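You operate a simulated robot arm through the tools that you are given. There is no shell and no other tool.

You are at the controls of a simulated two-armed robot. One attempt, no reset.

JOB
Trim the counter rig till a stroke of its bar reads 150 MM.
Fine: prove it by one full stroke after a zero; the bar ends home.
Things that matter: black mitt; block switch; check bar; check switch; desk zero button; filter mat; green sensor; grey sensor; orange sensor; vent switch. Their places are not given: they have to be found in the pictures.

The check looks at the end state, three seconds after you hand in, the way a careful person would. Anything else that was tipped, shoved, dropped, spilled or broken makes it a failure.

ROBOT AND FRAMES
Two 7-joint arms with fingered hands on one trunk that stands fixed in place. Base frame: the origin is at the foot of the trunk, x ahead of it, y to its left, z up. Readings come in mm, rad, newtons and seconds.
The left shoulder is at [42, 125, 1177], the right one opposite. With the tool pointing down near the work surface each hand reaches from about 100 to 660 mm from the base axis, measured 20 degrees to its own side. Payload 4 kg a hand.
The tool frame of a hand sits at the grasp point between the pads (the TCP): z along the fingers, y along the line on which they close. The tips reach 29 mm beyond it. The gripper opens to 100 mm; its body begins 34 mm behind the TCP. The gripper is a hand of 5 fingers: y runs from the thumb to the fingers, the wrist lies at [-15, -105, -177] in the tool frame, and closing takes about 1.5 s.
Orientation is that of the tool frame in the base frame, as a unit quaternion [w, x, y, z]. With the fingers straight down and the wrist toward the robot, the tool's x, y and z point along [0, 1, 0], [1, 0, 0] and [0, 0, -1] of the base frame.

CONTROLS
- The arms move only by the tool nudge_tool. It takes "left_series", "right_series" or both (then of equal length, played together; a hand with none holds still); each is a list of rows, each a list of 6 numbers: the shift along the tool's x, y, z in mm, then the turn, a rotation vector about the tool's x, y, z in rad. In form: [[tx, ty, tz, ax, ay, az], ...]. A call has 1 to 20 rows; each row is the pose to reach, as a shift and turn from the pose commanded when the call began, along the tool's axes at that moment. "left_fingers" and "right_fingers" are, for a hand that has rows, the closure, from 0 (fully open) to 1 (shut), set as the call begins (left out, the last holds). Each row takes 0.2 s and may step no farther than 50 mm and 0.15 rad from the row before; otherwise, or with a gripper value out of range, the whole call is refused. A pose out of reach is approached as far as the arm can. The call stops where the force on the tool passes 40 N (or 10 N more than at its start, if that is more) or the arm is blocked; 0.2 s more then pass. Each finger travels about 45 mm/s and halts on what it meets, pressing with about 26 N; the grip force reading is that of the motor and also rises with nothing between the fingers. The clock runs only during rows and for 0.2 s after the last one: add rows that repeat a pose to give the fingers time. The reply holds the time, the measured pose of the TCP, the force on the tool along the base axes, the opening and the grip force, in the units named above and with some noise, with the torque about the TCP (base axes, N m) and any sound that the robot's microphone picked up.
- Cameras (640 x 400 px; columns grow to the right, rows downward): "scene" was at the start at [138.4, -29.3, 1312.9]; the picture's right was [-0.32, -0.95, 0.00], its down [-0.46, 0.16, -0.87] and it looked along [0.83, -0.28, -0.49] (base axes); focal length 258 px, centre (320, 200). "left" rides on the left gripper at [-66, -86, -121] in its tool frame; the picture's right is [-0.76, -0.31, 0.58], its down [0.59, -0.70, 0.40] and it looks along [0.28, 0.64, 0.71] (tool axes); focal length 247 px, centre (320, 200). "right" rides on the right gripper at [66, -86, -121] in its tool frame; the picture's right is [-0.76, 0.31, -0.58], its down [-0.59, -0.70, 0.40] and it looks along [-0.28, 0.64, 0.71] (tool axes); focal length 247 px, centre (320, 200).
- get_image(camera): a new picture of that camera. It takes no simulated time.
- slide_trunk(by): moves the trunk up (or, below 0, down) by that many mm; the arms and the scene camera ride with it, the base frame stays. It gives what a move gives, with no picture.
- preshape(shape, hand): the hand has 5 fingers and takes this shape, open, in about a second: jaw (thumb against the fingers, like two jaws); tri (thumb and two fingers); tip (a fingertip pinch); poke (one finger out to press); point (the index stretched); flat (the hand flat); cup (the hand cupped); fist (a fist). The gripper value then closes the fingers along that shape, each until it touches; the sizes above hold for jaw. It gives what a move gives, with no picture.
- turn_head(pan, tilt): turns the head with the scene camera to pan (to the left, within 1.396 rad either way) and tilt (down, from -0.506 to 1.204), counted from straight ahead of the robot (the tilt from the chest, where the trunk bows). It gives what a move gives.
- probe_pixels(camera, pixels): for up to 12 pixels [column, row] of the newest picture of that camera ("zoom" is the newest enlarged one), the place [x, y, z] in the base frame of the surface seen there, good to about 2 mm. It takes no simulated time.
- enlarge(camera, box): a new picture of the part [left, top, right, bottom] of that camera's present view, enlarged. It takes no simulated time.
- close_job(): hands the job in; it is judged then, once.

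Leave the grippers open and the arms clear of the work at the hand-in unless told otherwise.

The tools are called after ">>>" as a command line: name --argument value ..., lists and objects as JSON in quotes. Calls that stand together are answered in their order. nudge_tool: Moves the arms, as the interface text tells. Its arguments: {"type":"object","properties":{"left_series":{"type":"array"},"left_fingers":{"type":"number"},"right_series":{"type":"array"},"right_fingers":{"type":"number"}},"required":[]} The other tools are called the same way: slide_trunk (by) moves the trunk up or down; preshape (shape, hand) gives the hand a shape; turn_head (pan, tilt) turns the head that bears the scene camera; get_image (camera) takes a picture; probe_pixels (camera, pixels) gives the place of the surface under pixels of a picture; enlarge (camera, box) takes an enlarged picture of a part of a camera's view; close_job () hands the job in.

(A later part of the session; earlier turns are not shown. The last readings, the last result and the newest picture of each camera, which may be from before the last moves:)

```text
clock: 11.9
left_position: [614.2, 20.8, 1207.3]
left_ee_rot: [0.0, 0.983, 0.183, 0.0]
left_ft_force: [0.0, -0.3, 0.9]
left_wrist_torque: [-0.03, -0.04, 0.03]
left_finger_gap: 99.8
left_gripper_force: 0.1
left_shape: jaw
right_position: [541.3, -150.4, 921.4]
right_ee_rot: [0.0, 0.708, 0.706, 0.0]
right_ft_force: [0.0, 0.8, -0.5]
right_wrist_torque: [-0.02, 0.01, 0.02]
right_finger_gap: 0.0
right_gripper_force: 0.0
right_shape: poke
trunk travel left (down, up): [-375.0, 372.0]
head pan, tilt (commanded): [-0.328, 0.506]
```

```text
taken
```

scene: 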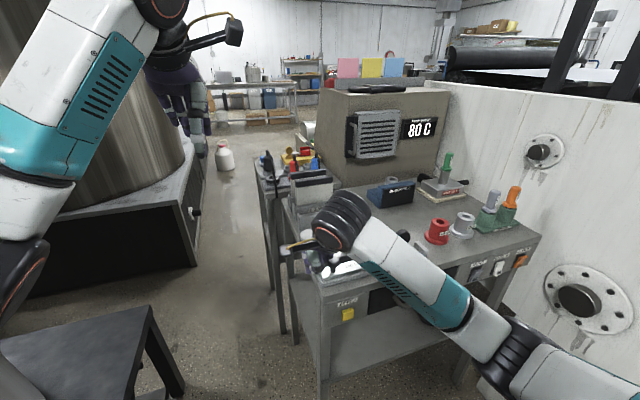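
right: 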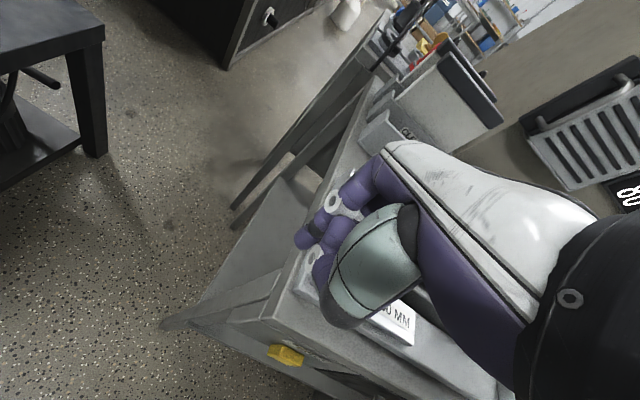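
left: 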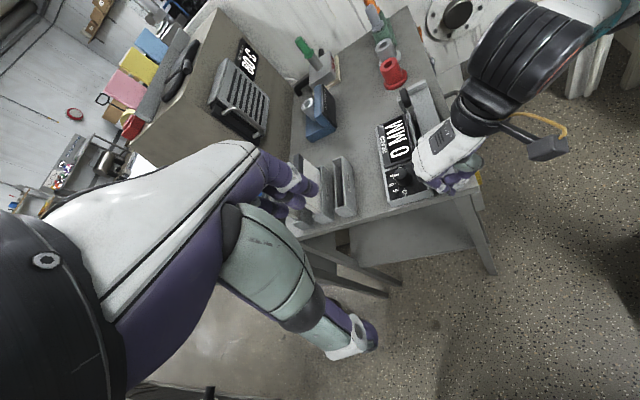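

Good: the left camera now sees the rig and the right hand ((440,160)). I'll enlarge it.

>>> enlarge --camera "left" --box '[370, 110, 498, 210]'

>>> probe_pixels --camera "left" --pixels '[[440, 186], [455, 185], [468, 182], [430, 183], [405, 180], [398, 135]]'

```text
4.00 times, centred on (434, 160) of left
```

zoom: 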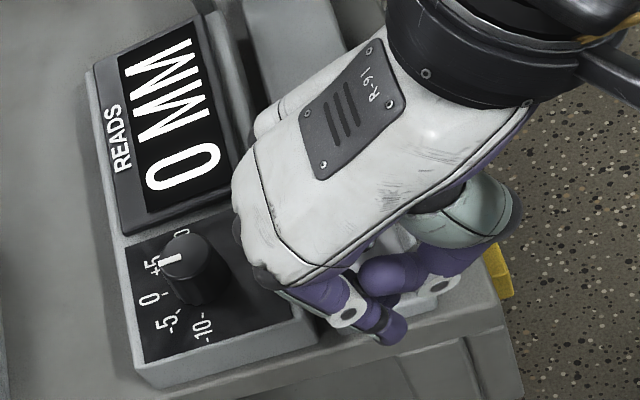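

```text
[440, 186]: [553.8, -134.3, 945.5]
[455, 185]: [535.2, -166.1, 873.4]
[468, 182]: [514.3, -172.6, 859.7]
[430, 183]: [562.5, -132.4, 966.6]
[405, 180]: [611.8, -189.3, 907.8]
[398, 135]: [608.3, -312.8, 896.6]
```

Now I push the bar gently to the right (-y): first 40 mm, then check the forces, counter and knob.

>>> nudge_tool --right_series '[[-8, 0, 0, 0, 0, 0], [-16, 0, 0, 0, 0, 0], [-24, 0, 0, 0, 0, 0], [-32, 0, 0, 0, 0, 0], [-40, 0, 0, 0, 0, 0]]'

>>> enlarge --camera "left" --box '[370, 110, 498, 210]'

```text
clock: 13.1
left_position: [613.6, 22.1, 1206.7]
left_ee_rot: [0.0, 0.983, 0.185, -0.001]
left_ft_force: [-0.2, -0.7, -0.9]
left_wrist_torque: [0.02, 0.03, 0.0]
left_finger_gap: 99.7
left_gripper_force: 0.1
left_shape: jaw
right_position: [540.5, -191.3, 920.2]
right_ee_rot: [0.0, 0.708, 0.706, -0.001]
right_ft_force: [-0.4, 0.4, 0.0]
right_wrist_torque: [0.01, 0.0, 0.01]
right_finger_gap: 0.1
right_gripper_force: 0.1
right_shape: poke
trunk travel left (down, up): [-375.0, 372.0]
head pan, tilt (commanded): [-0.328, 0.506]
```

```text
4.00 times, centred on (434, 160) of left
```

zoom: 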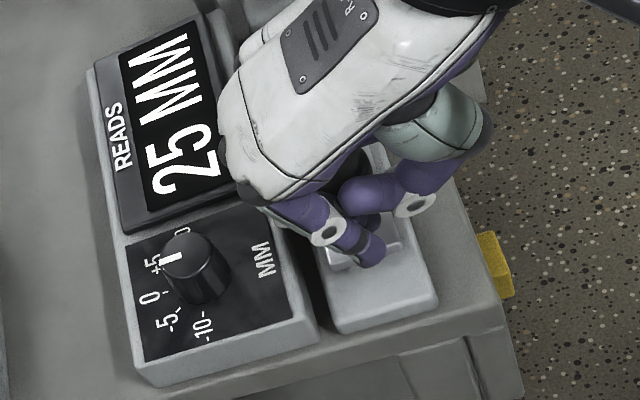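

It counts live: 25 MM after roughly 24 mm. I'll push on another 108 mm.

>>> nudge_tool --right_series '[[-12, 0, 0, 0, 0, 0], [-24, 0, 0, 0, 0, 0], [-36, 0, 0, 0, 0, 0], [-48, 0, 0, 0, 0, 0], [-60, 0, 0, 0, 0, 0], [-72, 0, 0, 0, 0, 0], [-84, 0, 0, 0, 0, 0], [-96, 0, 0, 0, 0, 0], [-108, 0, 0, 0, 0, 0]]'

>>> enlarge --camera "left" --box '[370, 80, 498, 180]'

>>> get_image --camera "scene"

```text
clock: 15.1
left_position: [614.2, 22.0, 1207.0]
left_ee_rot: [0.0, 0.983, 0.185, 0.0]
left_ft_force: [-0.5, -0.5, 1.1]
left_wrist_torque: [-0.01, -0.02, 0.0]
left_finger_gap: 99.8
left_gripper_force: 0.1
left_shape: jaw
right_position: [541.9, -300.1, 922.7]
right_ee_rot: [0.001, 0.708, 0.706, 0.0]
right_ft_force: [-0.3, 0.2, -0.4]
right_wrist_torque: [0.01, 0.0, 0.0]
right_finger_gap: 0.1
right_gripper_force: 0.0
right_shape: poke
trunk travel left (down, up): [-375.0, 372.0]
head pan, tilt (commanded): [-0.328, 0.506]
```

```text
4.00 times, centred on (434, 130) of left
```

zoom: 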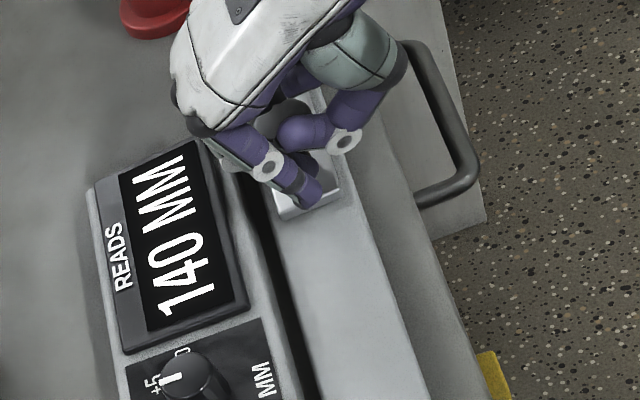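

```text
taken
```

scene: 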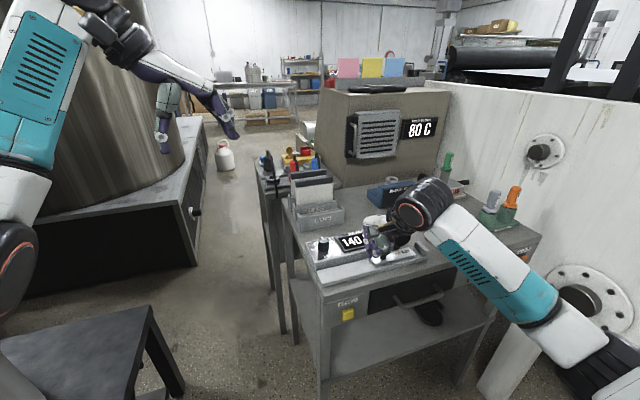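

Reads 140 MM now, with ~18 mm left by my estimate. The hand is getting close to the wheel, so I'll check the clearance.

>>> enlarge --camera "scene" --box '[340, 210, 436, 270]'

>>> enlarge --camera "right" --box '[220, 130, 420, 330]'

```text
6.67 times, centred on (388, 240) of scene
```

zoom: 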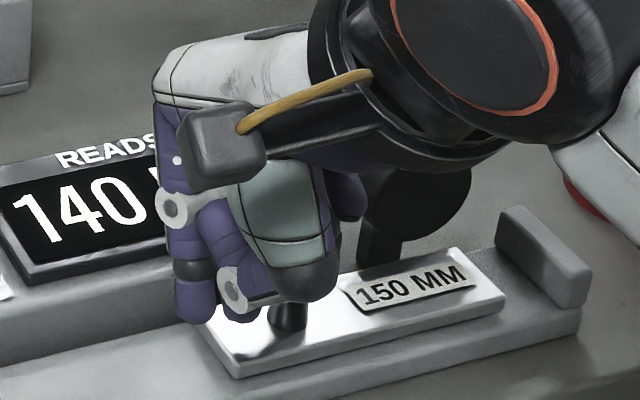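

```text
2.00 times, centred on (320, 230) of right
```

zoom: 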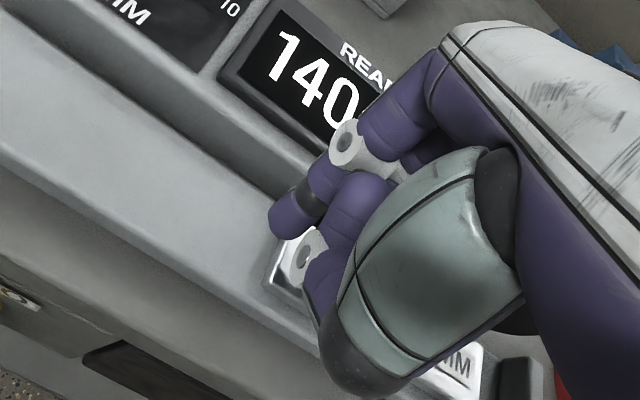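

The plate is near the stop and the curled fingers pass just above/in front of the wheel. I'll lift 4 mm, back off 4 mm toward the robot, and creep the last ~20 mm until the stop is felt.

>>> nudge_tool --right_series '[[0, -4, -4, 0, 0, 0], [-5, -4, -4, 0, 0, 0], [-10, -4, -4, 0, 0, 0], [-14, -4, -4, 0, 0, 0], [-17, -4, -4, 0, 0, 0], [-19, -4, -4, 0, 0, 0], [-21, -4, -4, 0, 0, 0]]'

>>> enlarge --camera "left" --box '[370, 80, 498, 180]'

>>> enlarge --camera "scene" --box '[340, 210, 436, 270]'

```text
clock: 16.7
left_position: [612.7, 20.1, 1208.0]
left_ee_rot: [0.001, 0.983, 0.185, 0.0]
left_ft_force: [0.6, 0.0, 0.0]
left_wrist_torque: [0.01, 0.04, 0.03]
left_finger_gap: 99.9
left_gripper_force: 0.0
left_shape: jaw
right_position: [536.9, -319.4, 925.5]
right_ee_rot: [0.0, 0.708, 0.706, 0.001]
right_ft_force: [0.0, 1.0, 0.1]
right_wrist_torque: [0.01, -0.02, -0.02]
right_finger_gap: 0.4
right_gripper_force: 0.0
right_shape: poke
trunk travel left (down, up): [-375.0, 372.0]
head pan, tilt (commanded): [-0.328, 0.506]
```

```text
4.00 times, centred on (434, 130) of left
```

zoom: 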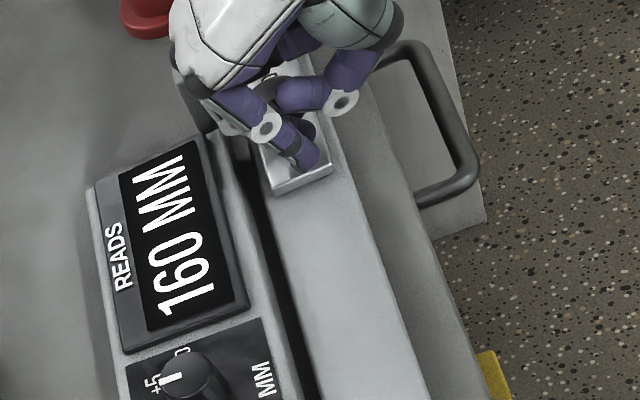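

```text
6.67 times, centred on (388, 240) of scene
```

zoom: 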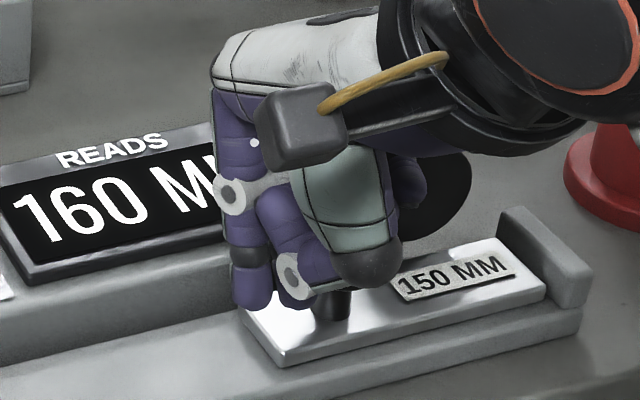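

Reads 160 MM, no stop force yet. I'll creep up to 5 mm more to be sure of the stop.

>>> nudge_tool --right_series '[[-1.5, 0, 0, 0, 0, 0], [-3, 0, 0, 0, 0, 0], [-4.5, 0, 0, 0, 0, 0], [-6, 0, 0, 0, 0, 0]]'

>>> enlarge --camera "left" --box '[370, 80, 498, 180]'

>>> enlarge --camera "scene" --box '[340, 210, 436, 270]'

```text
clock: 17.7
left_position: [613.3, 22.2, 1207.3]
left_ee_rot: [0.001, 0.983, 0.184, 0.0]
left_ft_force: [0.1, 0.5, -0.2]
left_wrist_torque: [0.02, 0.01, 0.03]
left_finger_gap: 99.8
left_gripper_force: 0.0
left_shape: jaw
right_position: [537.5, -323.5, 924.5]
right_ee_rot: [0.001, 0.707, 0.708, 0.001]
right_ft_force: [1.6, 16.1, 3.1]
right_wrist_torque: [0.23, -0.02, 0.06]
right_finger_gap: 0.0
right_gripper_force: 0.0
right_shape: poke
trunk travel left (down, up): [-375.0, 372.0]
head pan, tilt (commanded): [-0.328, 0.506]
```

```text
4.00 times, centred on (434, 130) of left
```

zoom: 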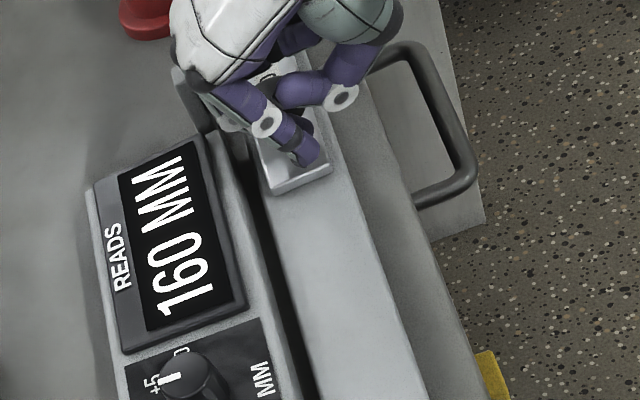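

```text
6.67 times, centred on (388, 240) of scene
```

zoom: 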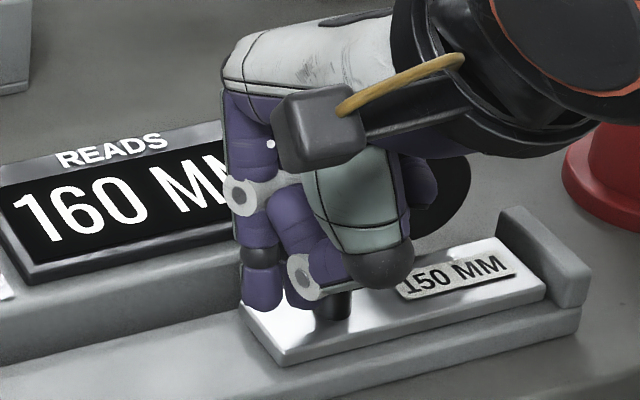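

The stop is felt (16 N) and the counter reads 160 MM with the trim at 0, so the stroke over-reads by 10: trim should go to about -10. With the bar here the trim knob has free room, and I can see whether the reading follows live. I'll back off the knob, lift, and preshape "tri".

>>> nudge_tool --right_series '[[10, 0, 0, 0, 0, 0], [10, 0, -40, 0, 0, 0], [30, 10, -80, 0, 0, 0], [60, 30, -105, 0, 0, 0]]'

>>> preshape --hand "right" --shape "tri"

>>> get_image --camera "left"

>>> get_image --camera "right"

>>> get_image --camera "scene"

```text
clock: 18.7
left_position: [614.9, 22.2, 1206.3]
left_ee_rot: [0.0, 0.983, 0.185, -0.001]
left_ft_force: [-0.2, 0.1, -0.7]
left_wrist_torque: [0.0, -0.03, 0.01]
left_finger_gap: 99.6
left_gripper_force: 0.0
left_shape: jaw
right_position: [565.8, -264.5, 1028.2]
right_ee_rot: [0.0, 0.708, 0.706, -0.001]
right_ft_force: [0.3, -0.3, 0.1]
right_wrist_torque: [-0.02, -0.02, 0.03]
right_finger_gap: 0.1
right_gripper_force: 0.1
right_shape: poke
trunk travel left (down, up): [-375.0, 372.0]
head pan, tilt (commanded): [-0.328, 0.506]
```

```text
clock: 19.6
left_position: [613.5, 20.5, 1206.8]
left_ee_rot: [0.0, 0.983, 0.185, 0.0]
left_ft_force: [-0.1, -0.4, -0.9]
left_wrist_torque: [-0.01, -0.02, 0.03]
left_finger_gap: 99.7
left_gripper_force: 0.1
left_shape: jaw
right_position: [565.8, -266.3, 1028.9]
right_ee_rot: [0.0, 0.707, 0.707, 0.0]
right_ft_force: [0.5, -0.6, -0.2]
right_wrist_torque: [0.0, 0.0, -0.02]
right_finger_gap: 100.0
right_gripper_force: 0.2
right_shape: tri
trunk travel left (down, up): [-375.0, 372.0]
head pan, tilt (commanded): [-0.328, 0.506]
```

```text
taken
```

left: 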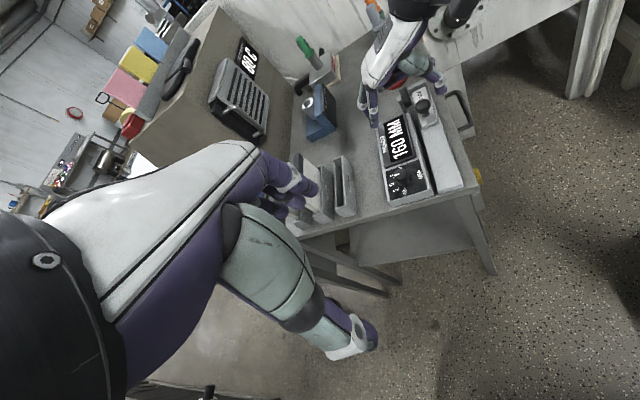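

```text
taken
```

right: 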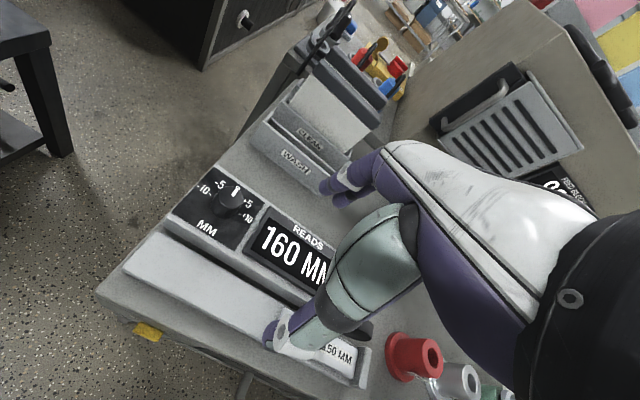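

```text
taken
```

scene: 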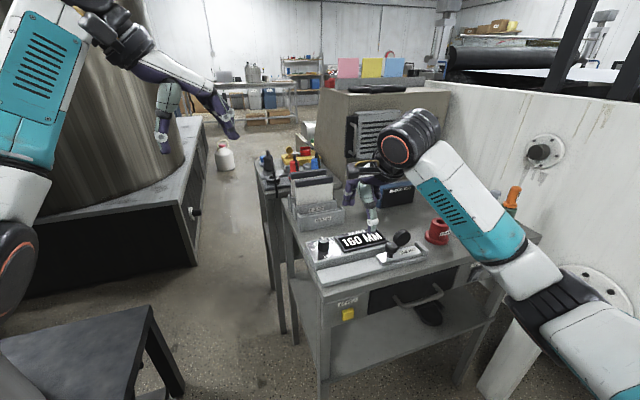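

The reading stays 160 with the bar at the stop. I'll enlarge the hand and the dial from both views and measure the WASH holder clearance.

>>> enlarge --camera "left" --box '[350, 20, 478, 120]'

>>> probe_pixels --camera "right" --pixels '[[300, 180], [270, 125], [255, 145], [330, 165], [322, 190], [340, 200], [270, 335], [232, 200], [240, 240], [262, 250]]'

>>> enlarge --camera "right" --box '[176, 165, 272, 235]'

```text
4.00 times, centred on (414, 70) of left
```

zoom: 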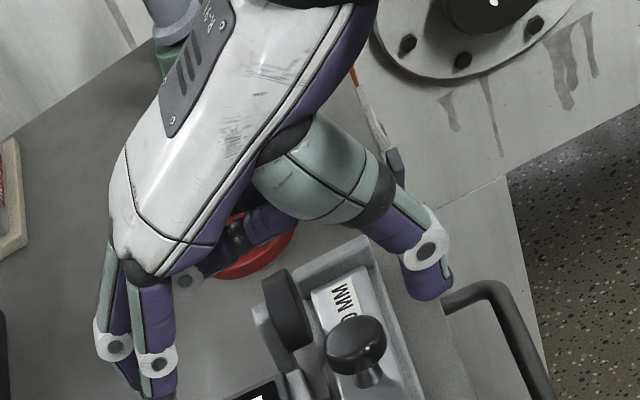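

```text
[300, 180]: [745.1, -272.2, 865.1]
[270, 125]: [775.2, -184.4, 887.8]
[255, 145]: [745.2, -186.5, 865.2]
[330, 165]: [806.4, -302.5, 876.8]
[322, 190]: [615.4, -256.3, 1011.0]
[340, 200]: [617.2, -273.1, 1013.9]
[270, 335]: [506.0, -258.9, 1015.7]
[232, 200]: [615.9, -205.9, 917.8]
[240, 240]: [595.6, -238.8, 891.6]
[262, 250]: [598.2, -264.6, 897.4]
```

```text
5.71 times, centred on (224, 200) of right
```

zoom: 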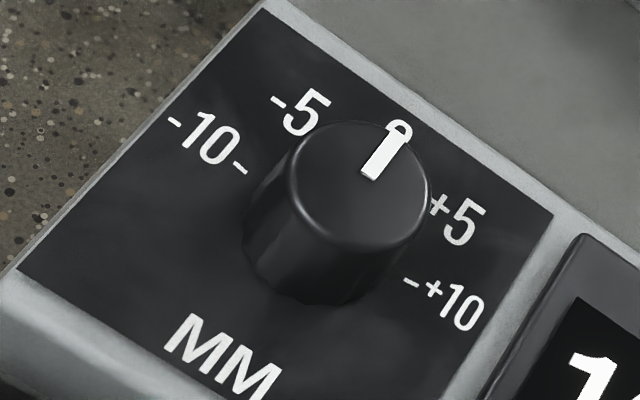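

The WASH holder is far off (x≥745). I'll pin down the trim knob's centre with rim probes in this zoom.

>>> probe_pixels --camera "zoom" --pixels '[[294, 182], [424, 188], [375, 126], [345, 238], [360, 182], [370, 175], [400, 135], [310, 290], [245, 250], [245, 168], [232, 163], [410, 283]]'

```text
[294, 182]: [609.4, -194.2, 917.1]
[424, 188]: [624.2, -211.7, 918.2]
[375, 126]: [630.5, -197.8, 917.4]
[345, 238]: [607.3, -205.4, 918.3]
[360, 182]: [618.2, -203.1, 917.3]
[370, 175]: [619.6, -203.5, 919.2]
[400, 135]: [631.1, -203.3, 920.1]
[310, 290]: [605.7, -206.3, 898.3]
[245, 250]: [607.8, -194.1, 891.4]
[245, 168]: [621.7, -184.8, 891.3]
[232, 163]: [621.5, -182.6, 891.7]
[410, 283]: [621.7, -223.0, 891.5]
```

The knob centre is about (618,-203), r≈12, ticks 8° per mm (−10 at ≈80° to the left). I'll move the open tri hand above it with the wrist pre-turned by −0.7 rad (about base z), leaving room to twist to the left.

>>> nudge_tool --right_series '[[12.6, 10.4, 6, 0, 0, 0.14], [25.2, 20.8, 12, 0, 0, 0.28], [37.8, 31.2, 18, 0, 0, 0.42], [50.4, 41.6, 24, 0, 0, 0.56], [63, 52, 29, 0, 0, 0.7]]'

>>> enlarge --camera "left" --box '[350, 110, 478, 210]'

>>> get_image --camera "right"

```text
clock: 20.8
left_position: [613.6, 20.8, 1206.0]
left_ee_rot: [0.0, 0.983, 0.185, 0.0]
left_ft_force: [-0.8, 0.5, 0.4]
left_wrist_torque: [-0.04, 0.01, 0.01]
left_finger_gap: 99.7
left_gripper_force: 0.1
left_shape: jaw
right_position: [619.1, -200.9, 1001.5]
right_ee_rot: [0.001, 0.908, 0.419, 0.0]
right_ft_force: [-0.5, 0.0, 0.2]
right_wrist_torque: [-0.06, -0.06, 0.0]
right_finger_gap: 100.1
right_gripper_force: 0.0
right_shape: tri
trunk travel left (down, up): [-375.0, 372.0]
head pan, tilt (commanded): [-0.328, 0.506]
```

```text
4.00 times, centred on (414, 160) of left
```

zoom: 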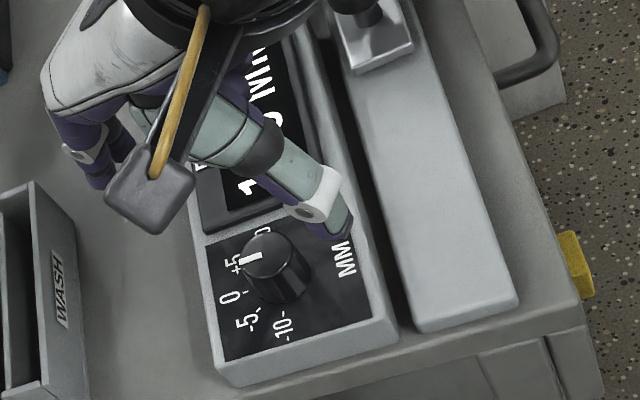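

```text
taken
```

right: 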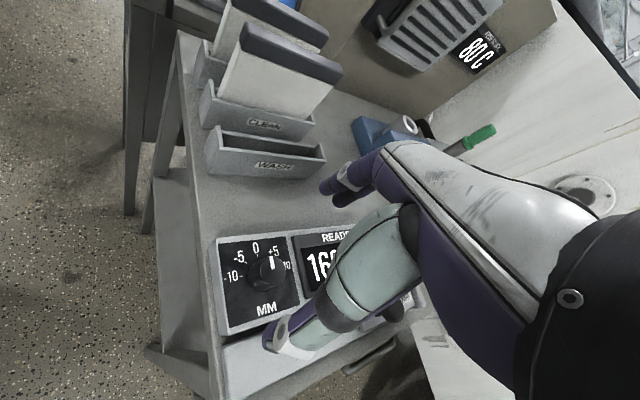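

Aligned at (619,-201,1001). I'll descend to z≈932 with the hand open (tips at ~903, above the display frame at 897) and look.

>>> nudge_tool --right_series '[[-1.5, 1.5, 30, 0, 0, 0], [-1.5, 1.5, 55, 0, 0, 0], [-1.5, 1.5, 69, 0, 0, 0]]'

>>> enlarge --camera "left" --box '[350, 110, 478, 210]'

>>> get_image --camera "right"

>>> get_image --camera "scene"

```text
clock: 21.6
left_position: [614.1, 21.2, 1206.9]
left_ee_rot: [0.0, 0.983, 0.185, -0.001]
left_ft_force: [-0.1, 0.1, -0.3]
left_wrist_torque: [0.03, 0.02, -0.02]
left_finger_gap: 99.7
left_gripper_force: 0.1
left_shape: jaw
right_position: [618.9, -206.9, 932.6]
right_ee_rot: [0.002, 0.907, 0.421, 0.001]
right_ft_force: [0.3, 0.3, 0.9]
right_wrist_torque: [-0.02, 0.03, 0.01]
right_finger_gap: 99.8
right_gripper_force: 0.1
right_shape: tri
trunk travel left (down, up): [-375.0, 372.0]
head pan, tilt (commanded): [-0.328, 0.506]
```

```text
4.00 times, centred on (414, 160) of left
```

zoom: 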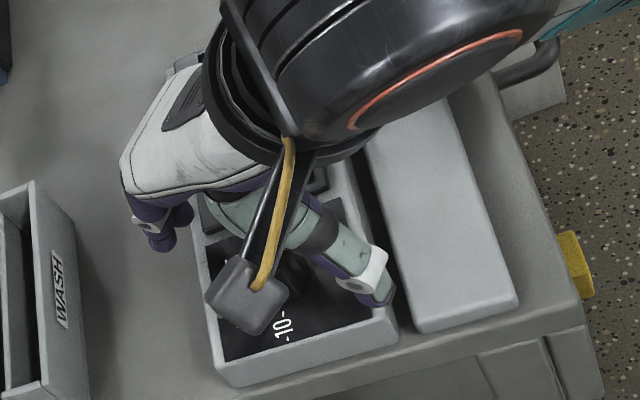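

```text
taken
```

right: 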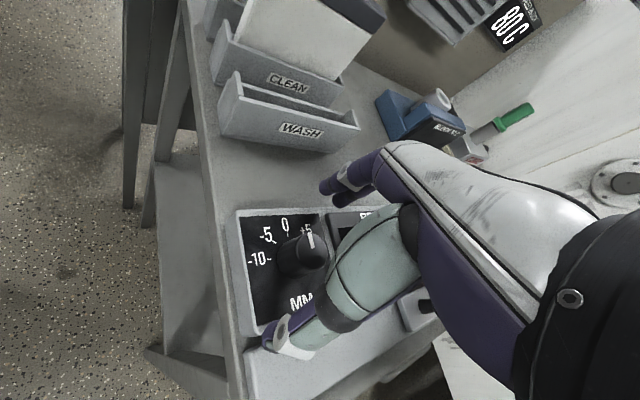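

```text
taken
```

scene: 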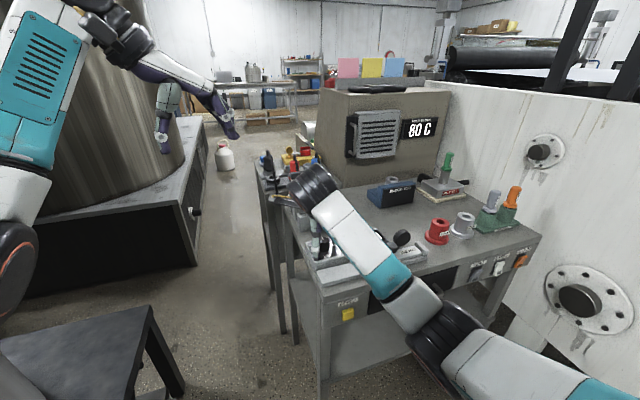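

Position reads (619,-207,933), maybe ~3 mm off the knob in y. I'll zoom the right camera to check that the knob is centred between thumb and fingers.

>>> enlarge --camera "right" --box '[256, 180, 384, 260]'

>>> nudge_tool --right_series '[[0, 0, 0, 0, 0, 0]]'

```text
5.00 times, centred on (320, 220) of right
```

zoom: 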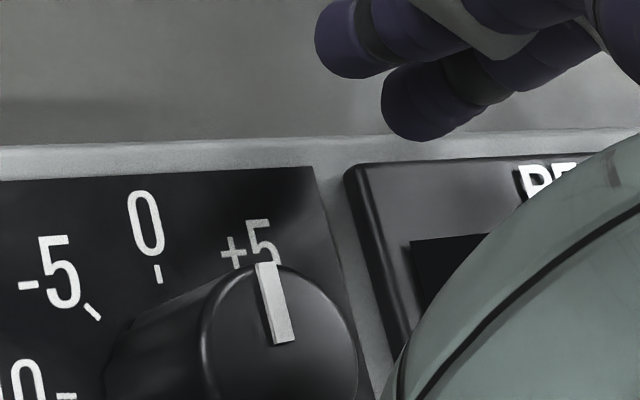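

```text
clock: 22.0
left_position: [614.5, 21.5, 1206.3]
left_ee_rot: [-0.001, 0.983, 0.184, 0.0]
left_ft_force: [0.5, 0.2, -0.8]
left_wrist_torque: [0.02, 0.01, -0.02]
left_finger_gap: 100.0
left_gripper_force: 0.1
left_shape: jaw
right_position: [619.2, -206.2, 932.2]
right_ee_rot: [0.0, 0.907, 0.42, 0.0]
right_ft_force: [0.8, -0.1, 1.2]
right_wrist_torque: [-0.03, 0.03, 0.01]
right_finger_gap: 100.2
right_gripper_force: 0.1
right_shape: tri
trunk travel left (down, up): [-375.0, 372.0]
head pan, tilt (commanded): [-0.328, 0.506]
```

The knob sits ~3 mm off the hand's centre; I'll correct by that and then close the three fingers on it.

>>> nudge_tool --right_series '[[1.6, -2.7, 0, 0, 0, 0], [1.6, -2.7, 0, 0, 0, 0]]'

>>> nudge_tool --right_series '[[0, 0, 0, 0, 0, 0], [0, 0, 0, 0, 0, 0], [0, 0, 0, 0, 0, 0], [0, 0, 0, 0, 0, 0], [0, 0, 0, 0, 0, 0], [0, 0, 0, 0, 0, 0], [0, 0, 0, 0, 0, 0], [0, 0, 0, 0, 0, 0]]' --right_fingers 0.9

>>> get_image --camera "right"

>>> enlarge --camera "right" --box '[256, 190, 384, 270]'

```text
clock: 22.6
left_position: [614.0, 21.1, 1206.9]
left_ee_rot: [0.0, 0.983, 0.185, 0.0]
left_ft_force: [-0.1, 0.0, 0.3]
left_wrist_torque: [-0.01, -0.04, 0.02]
left_finger_gap: 99.6
left_gripper_force: 0.1
left_shape: jaw
right_position: [618.2, -202.8, 933.3]
right_ee_rot: [0.001, 0.907, 0.421, 0.0]
right_ft_force: [0.9, 0.4, 0.9]
right_wrist_torque: [0.01, -0.01, 0.01]
right_finger_gap: 99.9
right_gripper_force: 0.0
right_shape: tri
trunk travel left (down, up): [-375.0, 372.0]
head pan, tilt (commanded): [-0.328, 0.506]
```

```text
clock: 24.4
left_position: [612.3, 21.9, 1206.7]
left_ee_rot: [0.0, 0.983, 0.186, 0.0]
left_ft_force: [-0.7, -0.7, -0.2]
left_wrist_torque: [-0.02, 0.0, 0.02]
left_finger_gap: 99.8
left_gripper_force: 0.0
left_shape: jaw
right_position: [617.6, -202.5, 933.8]
right_ee_rot: [0.0, 0.907, 0.421, 0.0]
right_ft_force: [-2.5, 1.0, -1.4]
right_wrist_torque: [-0.01, 0.02, -0.02]
right_finger_gap: 18.6
right_gripper_force: 26.3
right_shape: tri
trunk travel left (down, up): [-375.0, 372.0]
head pan, tilt (commanded): [-0.328, 0.506]
```

```text
taken
```

right: 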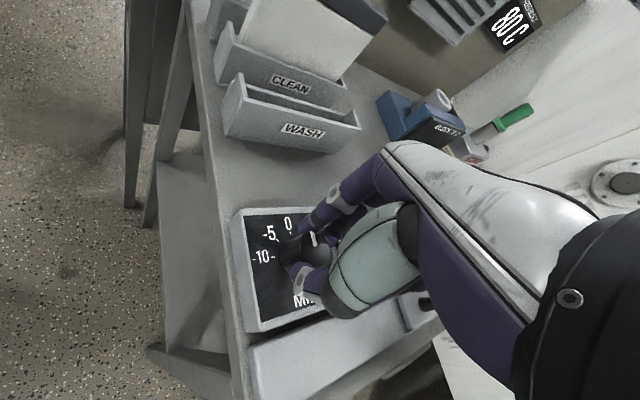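

```text
5.00 times, centred on (320, 230) of right
```

zoom: 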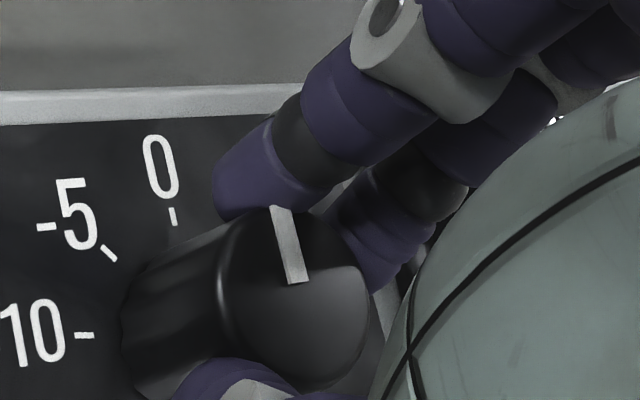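

The knob is held between thumb and two fingers (gap 18.6 mm, 26 N). I'll twist left 0.28 rad (~16°, ~−2 mm) and check the dial and display.

>>> nudge_tool --right_series '[[0, 0, 0, 0, 0, -0.07], [0, 0, 0, 0, 0, -0.14], [0, 0, 0, 0, 0, -0.21], [0, 0, 0, 0, 0, -0.28]]'

>>> get_image --camera "right"

>>> enlarge --camera "right" --box '[256, 190, 384, 270]'

>>> get_image --camera "scene"

>>> get_image --camera "left"

```text
clock: 25.4
left_position: [613.0, 21.5, 1207.6]
left_ee_rot: [-0.001, 0.983, 0.184, 0.0]
left_ft_force: [-0.2, -0.5, 0.2]
left_wrist_torque: [0.01, -0.02, -0.01]
left_finger_gap: 100.3
left_gripper_force: 0.2
left_shape: jaw
right_position: [618.3, -201.6, 932.8]
right_ee_rot: [0.0, 0.839, 0.544, 0.001]
right_ft_force: [-4.4, -1.3, 0.1]
right_wrist_torque: [-0.02, 0.11, -0.04]
right_finger_gap: 18.4
right_gripper_force: 25.5
right_shape: tri
trunk travel left (down, up): [-375.0, 372.0]
head pan, tilt (commanded): [-0.328, 0.506]
```

```text
taken
```

right: 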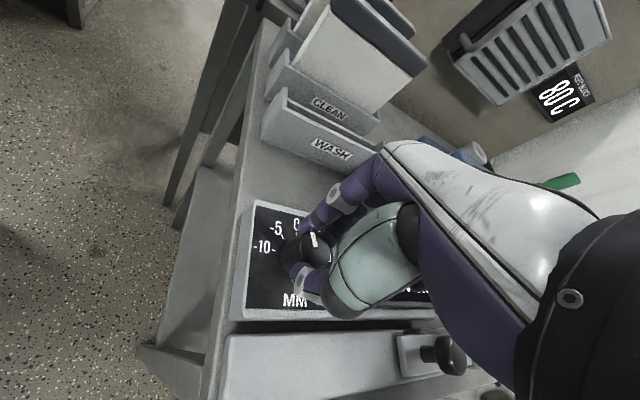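

```text
5.00 times, centred on (320, 230) of right
```

zoom: 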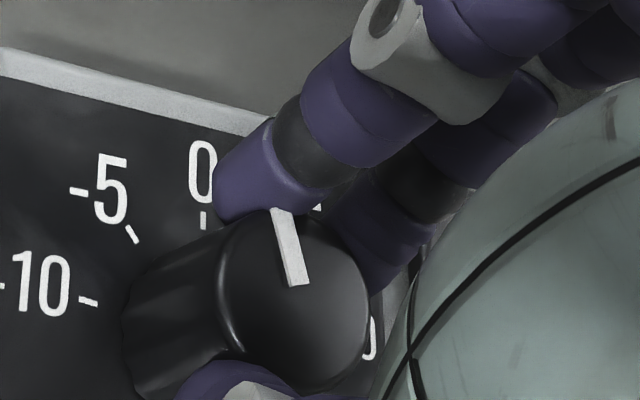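

```text
taken
```

scene: 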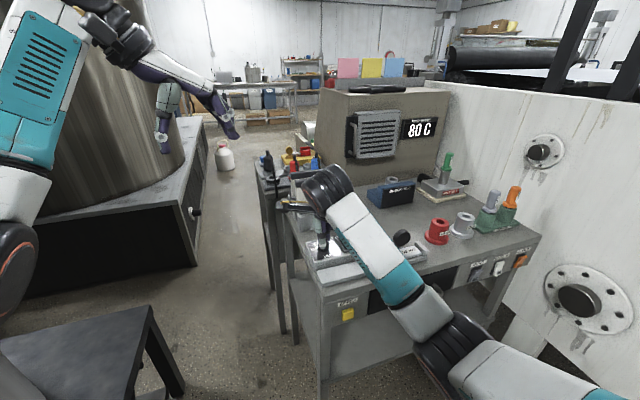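

```text
taken
```

left: 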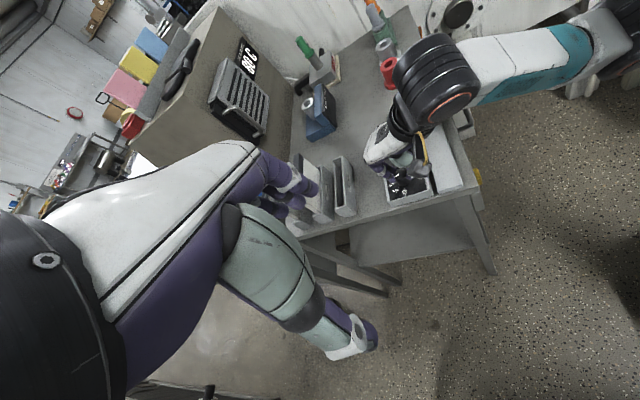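

The knob turns with the hand. The display is hidden by the hand for now. I'll twist on by 0.70 rad (total ≈56°, ~−7 mm), then release and look.

>>> nudge_tool --right_series '[[0, 0, 0, 0, 0, -0.1], [0, 0, 0, 0, 0, -0.2], [0, 0, 0, 0, 0, -0.3], [0, 0, 0, 0, 0, -0.4], [0, 0, 0, 0, 0, -0.5], [0, 0, 0, 0, 0, -0.6], [0, 0, 0, 0, 0, -0.7]]'

>>> get_image --camera "right"

>>> get_image --camera "left"

>>> get_image --camera "scene"

```text
clock: 27.0
left_position: [612.7, 21.7, 1206.9]
left_ee_rot: [0.0, 0.983, 0.185, 0.001]
left_ft_force: [0.7, 0.2, 0.6]
left_wrist_torque: [0.0, -0.01, 0.01]
left_finger_gap: 99.7
left_gripper_force: 0.1
left_shape: jaw
right_position: [617.9, -201.1, 932.7]
right_ee_rot: [0.001, 0.601, 0.799, 0.0]
right_ft_force: [0.1, 2.0, 3.5]
right_wrist_torque: [0.06, 0.06, -0.02]
right_finger_gap: 18.3
right_gripper_force: 26.1
right_shape: tri
trunk travel left (down, up): [-375.0, 372.0]
head pan, tilt (commanded): [-0.328, 0.506]
```

```text
taken
```

right: 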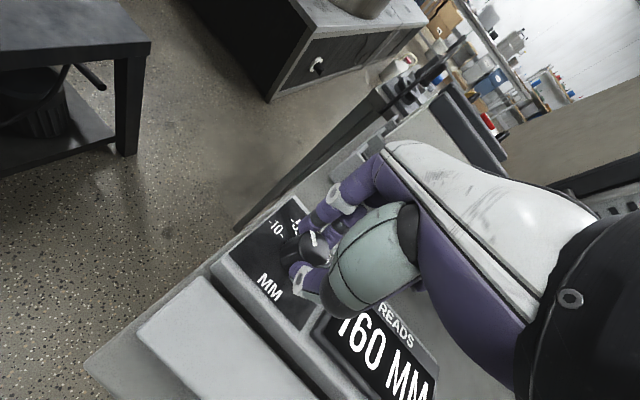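

```text
taken
```

left: 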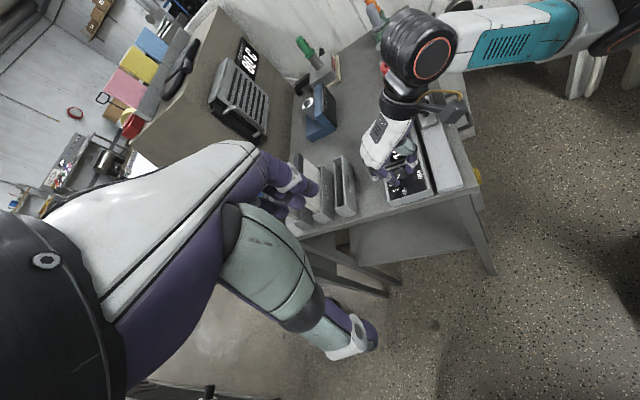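

```text
taken
```

scene: 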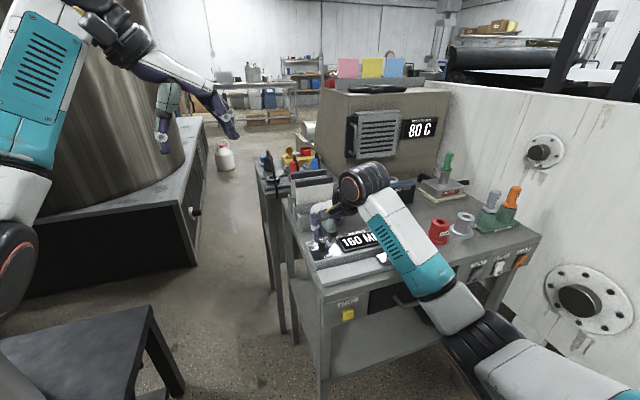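

The display still shows 160 (visible in right/scene views), so trim acts on a new stroke, not live. I'll turn the remaining 0.42 rad to bring the pointer to −10.

>>> nudge_tool --right_series '[[0, 0, 0, 0, 0, -0.1], [0, 0, 0, 0, 0, -0.2], [0, 0, 0, 0, 0, -0.3], [0, 0, 0, 0, 0, -0.36], [0, 0, 0, 0, 0, -0.41]]'

>>> get_image --camera "right"

>>> enlarge --camera "right" --box '[256, 190, 384, 270]'

>>> enlarge --camera "left" --box '[350, 120, 478, 220]'

```text
clock: 28.2
left_position: [612.4, 21.3, 1208.4]
left_ee_rot: [0.0, 0.983, 0.185, 0.0]
left_ft_force: [0.8, -0.1, 0.1]
left_wrist_torque: [0.01, -0.03, -0.02]
left_finger_gap: 99.5
left_gripper_force: 0.1
left_shape: jaw
right_position: [616.7, -201.5, 933.0]
right_ee_rot: [0.001, 0.426, 0.905, 0.0]
right_ft_force: [2.0, 1.9, 7.8]
right_wrist_torque: [0.08, -0.02, -0.01]
right_finger_gap: 18.5
right_gripper_force: 25.6
right_shape: tri
trunk travel left (down, up): [-375.0, 372.0]
head pan, tilt (commanded): [-0.328, 0.506]
```

```text
taken
```

right: 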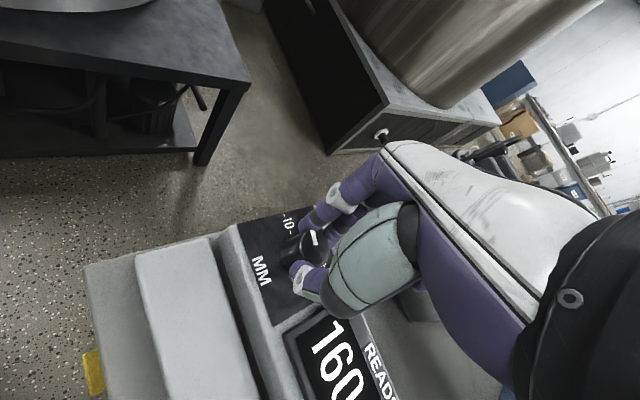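

```text
5.00 times, centred on (320, 230) of right
```

zoom: 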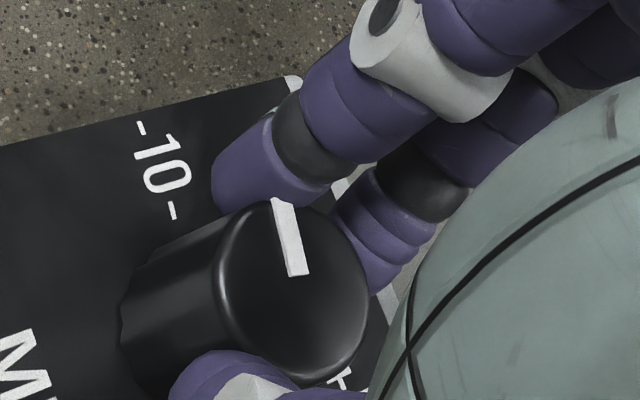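

```text
4.00 times, centred on (414, 170) of left
```

zoom: 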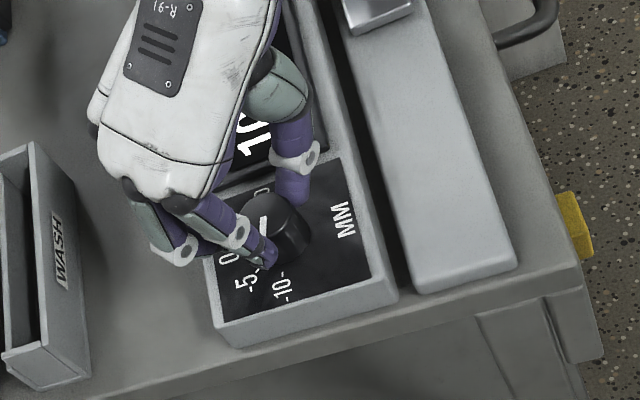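

The −10 tick now sits in the camera view exactly where the 0 tick sat at the start of the grip, so the pointer is at −10. I'll open the fingers and then lift straight up.

>>> nudge_tool --right_series '[[0, 0, 0, 0, 0, 0], [0, 0, 0, 0, 0, 0], [0, 0, 0, 0, 0, 0], [0, 0, 0, 0, 0, 0], [0, 0, 0, 0, 0, 0]]' --right_fingers 0.2

>>> nudge_tool --right_series '[[0, 0, -25, 0, 0, 0], [0, 0, -60, 0, 0, 0], [0, 0, -100, 0, 0, 0]]'

>>> enlarge --camera "left" --box '[360, 120, 488, 220]'

>>> get_image --camera "right"

```text
clock: 29.4
left_position: [614.0, 21.5, 1207.6]
left_ee_rot: [0.001, 0.983, 0.185, 0.0]
left_ft_force: [-0.3, -0.2, 0.5]
left_wrist_torque: [-0.01, 0.03, 0.0]
left_finger_gap: 99.4
left_gripper_force: 0.0
left_shape: jaw
right_position: [617.9, -201.9, 932.2]
right_ee_rot: [-0.001, 0.428, 0.904, 0.0]
right_ft_force: [-0.5, 0.5, 0.3]
right_wrist_torque: [-0.01, -0.02, -0.02]
right_finger_gap: 79.7
right_gripper_force: 0.0
right_shape: tri
trunk travel left (down, up): [-375.0, 372.0]
head pan, tilt (commanded): [-0.328, 0.506]
```

```text
clock: 30.2
left_position: [613.2, 20.4, 1206.8]
left_ee_rot: [0.001, 0.983, 0.185, 0.0]
left_ft_force: [-0.3, 0.3, -0.4]
left_wrist_torque: [0.0, -0.03, 0.01]
left_finger_gap: 99.6
left_gripper_force: 0.1
left_shape: jaw
right_position: [615.5, -201.9, 1035.8]
right_ee_rot: [-0.001, 0.427, 0.904, 0.0]
right_ft_force: [-0.8, -0.4, 0.0]
right_wrist_torque: [-0.02, 0.0, 0.01]
right_finger_gap: 79.7
right_gripper_force: 0.0
right_shape: tri
trunk travel left (down, up): [-375.0, 372.0]
head pan, tilt (commanded): [-0.328, 0.506]
```

```text
4.00 times, centred on (424, 170) of left
```

zoom: 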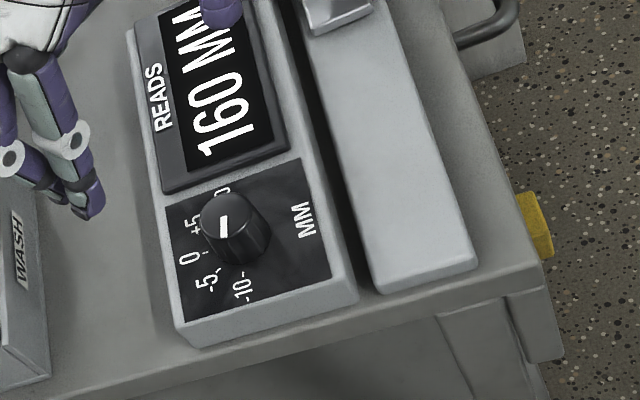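

```text
taken
```

right: 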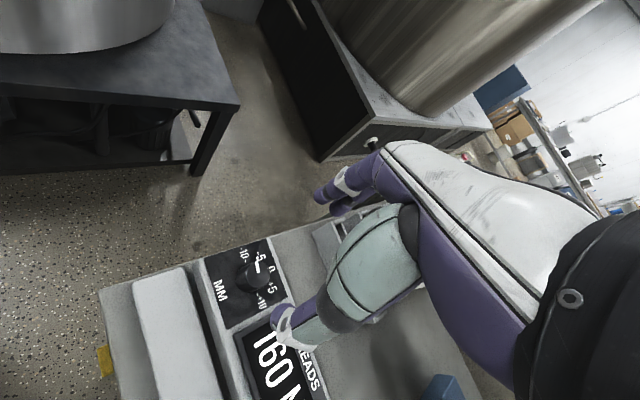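

I'll verify the pointer angle in an enlarged right-camera view and probe it.

>>> enlarge --camera "right" --box '[208, 240, 288, 310]'

```text
5.71 times, centred on (248, 275) of right
```

zoom: 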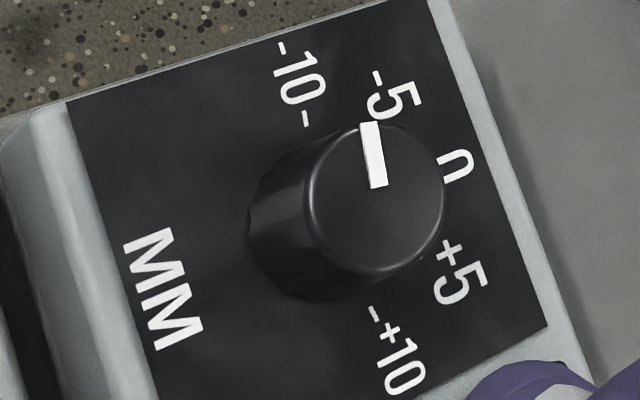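

>>> probe_pixels --camera "zoom" --pixels '[[379, 186], [374, 155], [369, 126], [304, 111], [307, 125], [372, 307], [378, 320], [315, 200], [441, 200], [385, 270]]'

```text
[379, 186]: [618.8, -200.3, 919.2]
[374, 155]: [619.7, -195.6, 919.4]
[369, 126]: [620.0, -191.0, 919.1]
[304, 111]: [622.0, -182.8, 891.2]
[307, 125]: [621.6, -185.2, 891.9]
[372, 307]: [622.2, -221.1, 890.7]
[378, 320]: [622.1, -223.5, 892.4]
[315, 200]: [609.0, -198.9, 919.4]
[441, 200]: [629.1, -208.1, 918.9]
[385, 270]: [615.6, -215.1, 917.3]
```

Pointer direction measures ≈80–82° left: on −10. Next, bring the bar home: preshape poke again and move over to the right side of the bar knob, above (537,-395,1010), with the wrist straightened.

>>> preshape --hand "right" --shape "poke"

>>> nudge_tool --right_series '[[-19.8, -36.7, 5, 0, 0, 0.14], [-39.5, -73.4, 10, 0, 0, 0.28], [-59.3, -110, 15, 0, 0, 0.42], [-79, -146.7, 20, 0, 0, 0.56], [-98.8, -183.4, 26, 0, 0, 0.702]]'

>>> get_image --camera "scene"

>>> get_image --camera "left"

>>> get_image --camera "right"

```text
clock: 31.1
left_position: [613.0, 20.5, 1207.0]
left_ee_rot: [0.001, 0.983, 0.184, -0.001]
left_ft_force: [0.1, 0.4, -0.7]
left_wrist_torque: [0.02, 0.01, -0.01]
left_finger_gap: 99.8
left_gripper_force: 0.2
left_shape: jaw
right_position: [616.4, -201.4, 1034.9]
right_ee_rot: [0.0, 0.427, 0.904, 0.0]
right_ft_force: [-1.0, -0.6, 0.2]
right_wrist_torque: [0.04, 0.0, 0.02]
right_finger_gap: 0.0
right_gripper_force: 0.1
right_shape: poke
trunk travel left (down, up): [-375.0, 372.0]
head pan, tilt (commanded): [-0.328, 0.506]
```

```text
clock: 32.3
left_position: [613.2, 20.8, 1208.1]
left_ee_rot: [0.0, 0.983, 0.185, 0.001]
left_ft_force: [0.0, -0.4, 0.4]
left_wrist_torque: [0.01, -0.01, 0.0]
left_finger_gap: 100.0
left_gripper_force: 0.0
left_shape: jaw
right_position: [538.0, -392.8, 1008.1]
right_ee_rot: [0.0, 0.713, 0.701, 0.001]
right_ft_force: [0.2, 0.2, 0.0]
right_wrist_torque: [0.01, 0.0, 0.0]
right_finger_gap: 0.0
right_gripper_force: 0.1
right_shape: poke
trunk travel left (down, up): [-375.0, 372.0]
head pan, tilt (commanded): [-0.328, 0.506]
```

```text
taken
```

scene: 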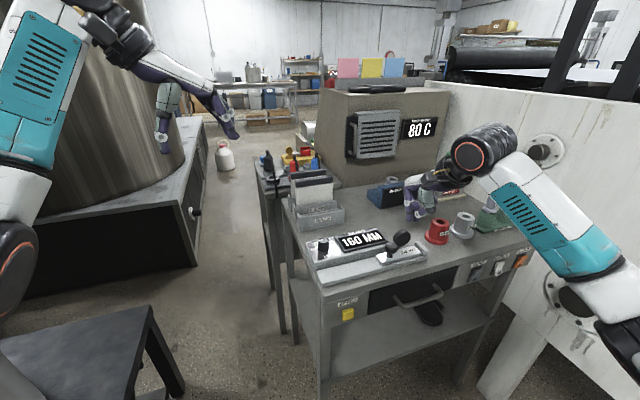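

```text
taken
```

left: 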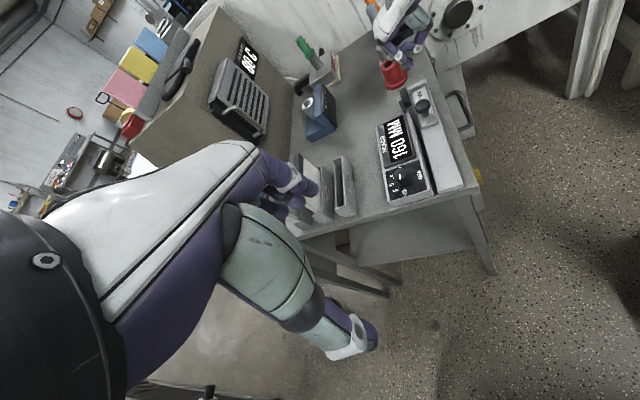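

```text
taken
```

right: 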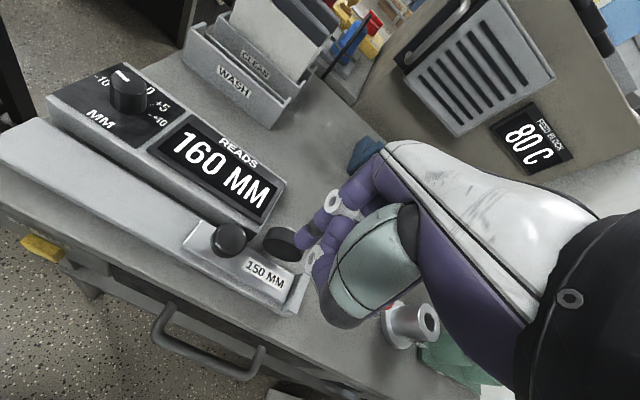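

I'll probe the bar knob (≈(229,237)), the wheel (≈(281,245)) and the end stop before lowering beside it.

>>> probe_pixels --camera "right" --pixels '[[229, 235], [215, 240], [243, 234], [229, 226], [270, 245], [281, 258], [295, 240], [281, 232], [296, 295], [305, 280], [318, 240], [310, 228]]'

>>> probe_pixels --camera "scene" --pixels '[[437, 222], [437, 232], [425, 235], [425, 246], [464, 216]]'

```text
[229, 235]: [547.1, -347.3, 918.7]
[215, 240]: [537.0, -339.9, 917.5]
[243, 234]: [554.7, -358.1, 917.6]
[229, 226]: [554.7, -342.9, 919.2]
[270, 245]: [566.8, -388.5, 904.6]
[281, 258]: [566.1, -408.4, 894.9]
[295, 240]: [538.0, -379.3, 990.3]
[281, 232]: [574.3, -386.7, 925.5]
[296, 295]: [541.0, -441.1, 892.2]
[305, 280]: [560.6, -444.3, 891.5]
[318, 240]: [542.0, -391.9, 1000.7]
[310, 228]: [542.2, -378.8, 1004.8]
```

```text
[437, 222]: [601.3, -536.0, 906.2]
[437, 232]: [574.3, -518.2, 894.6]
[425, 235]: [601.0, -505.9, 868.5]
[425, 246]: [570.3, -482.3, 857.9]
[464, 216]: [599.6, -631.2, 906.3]
```

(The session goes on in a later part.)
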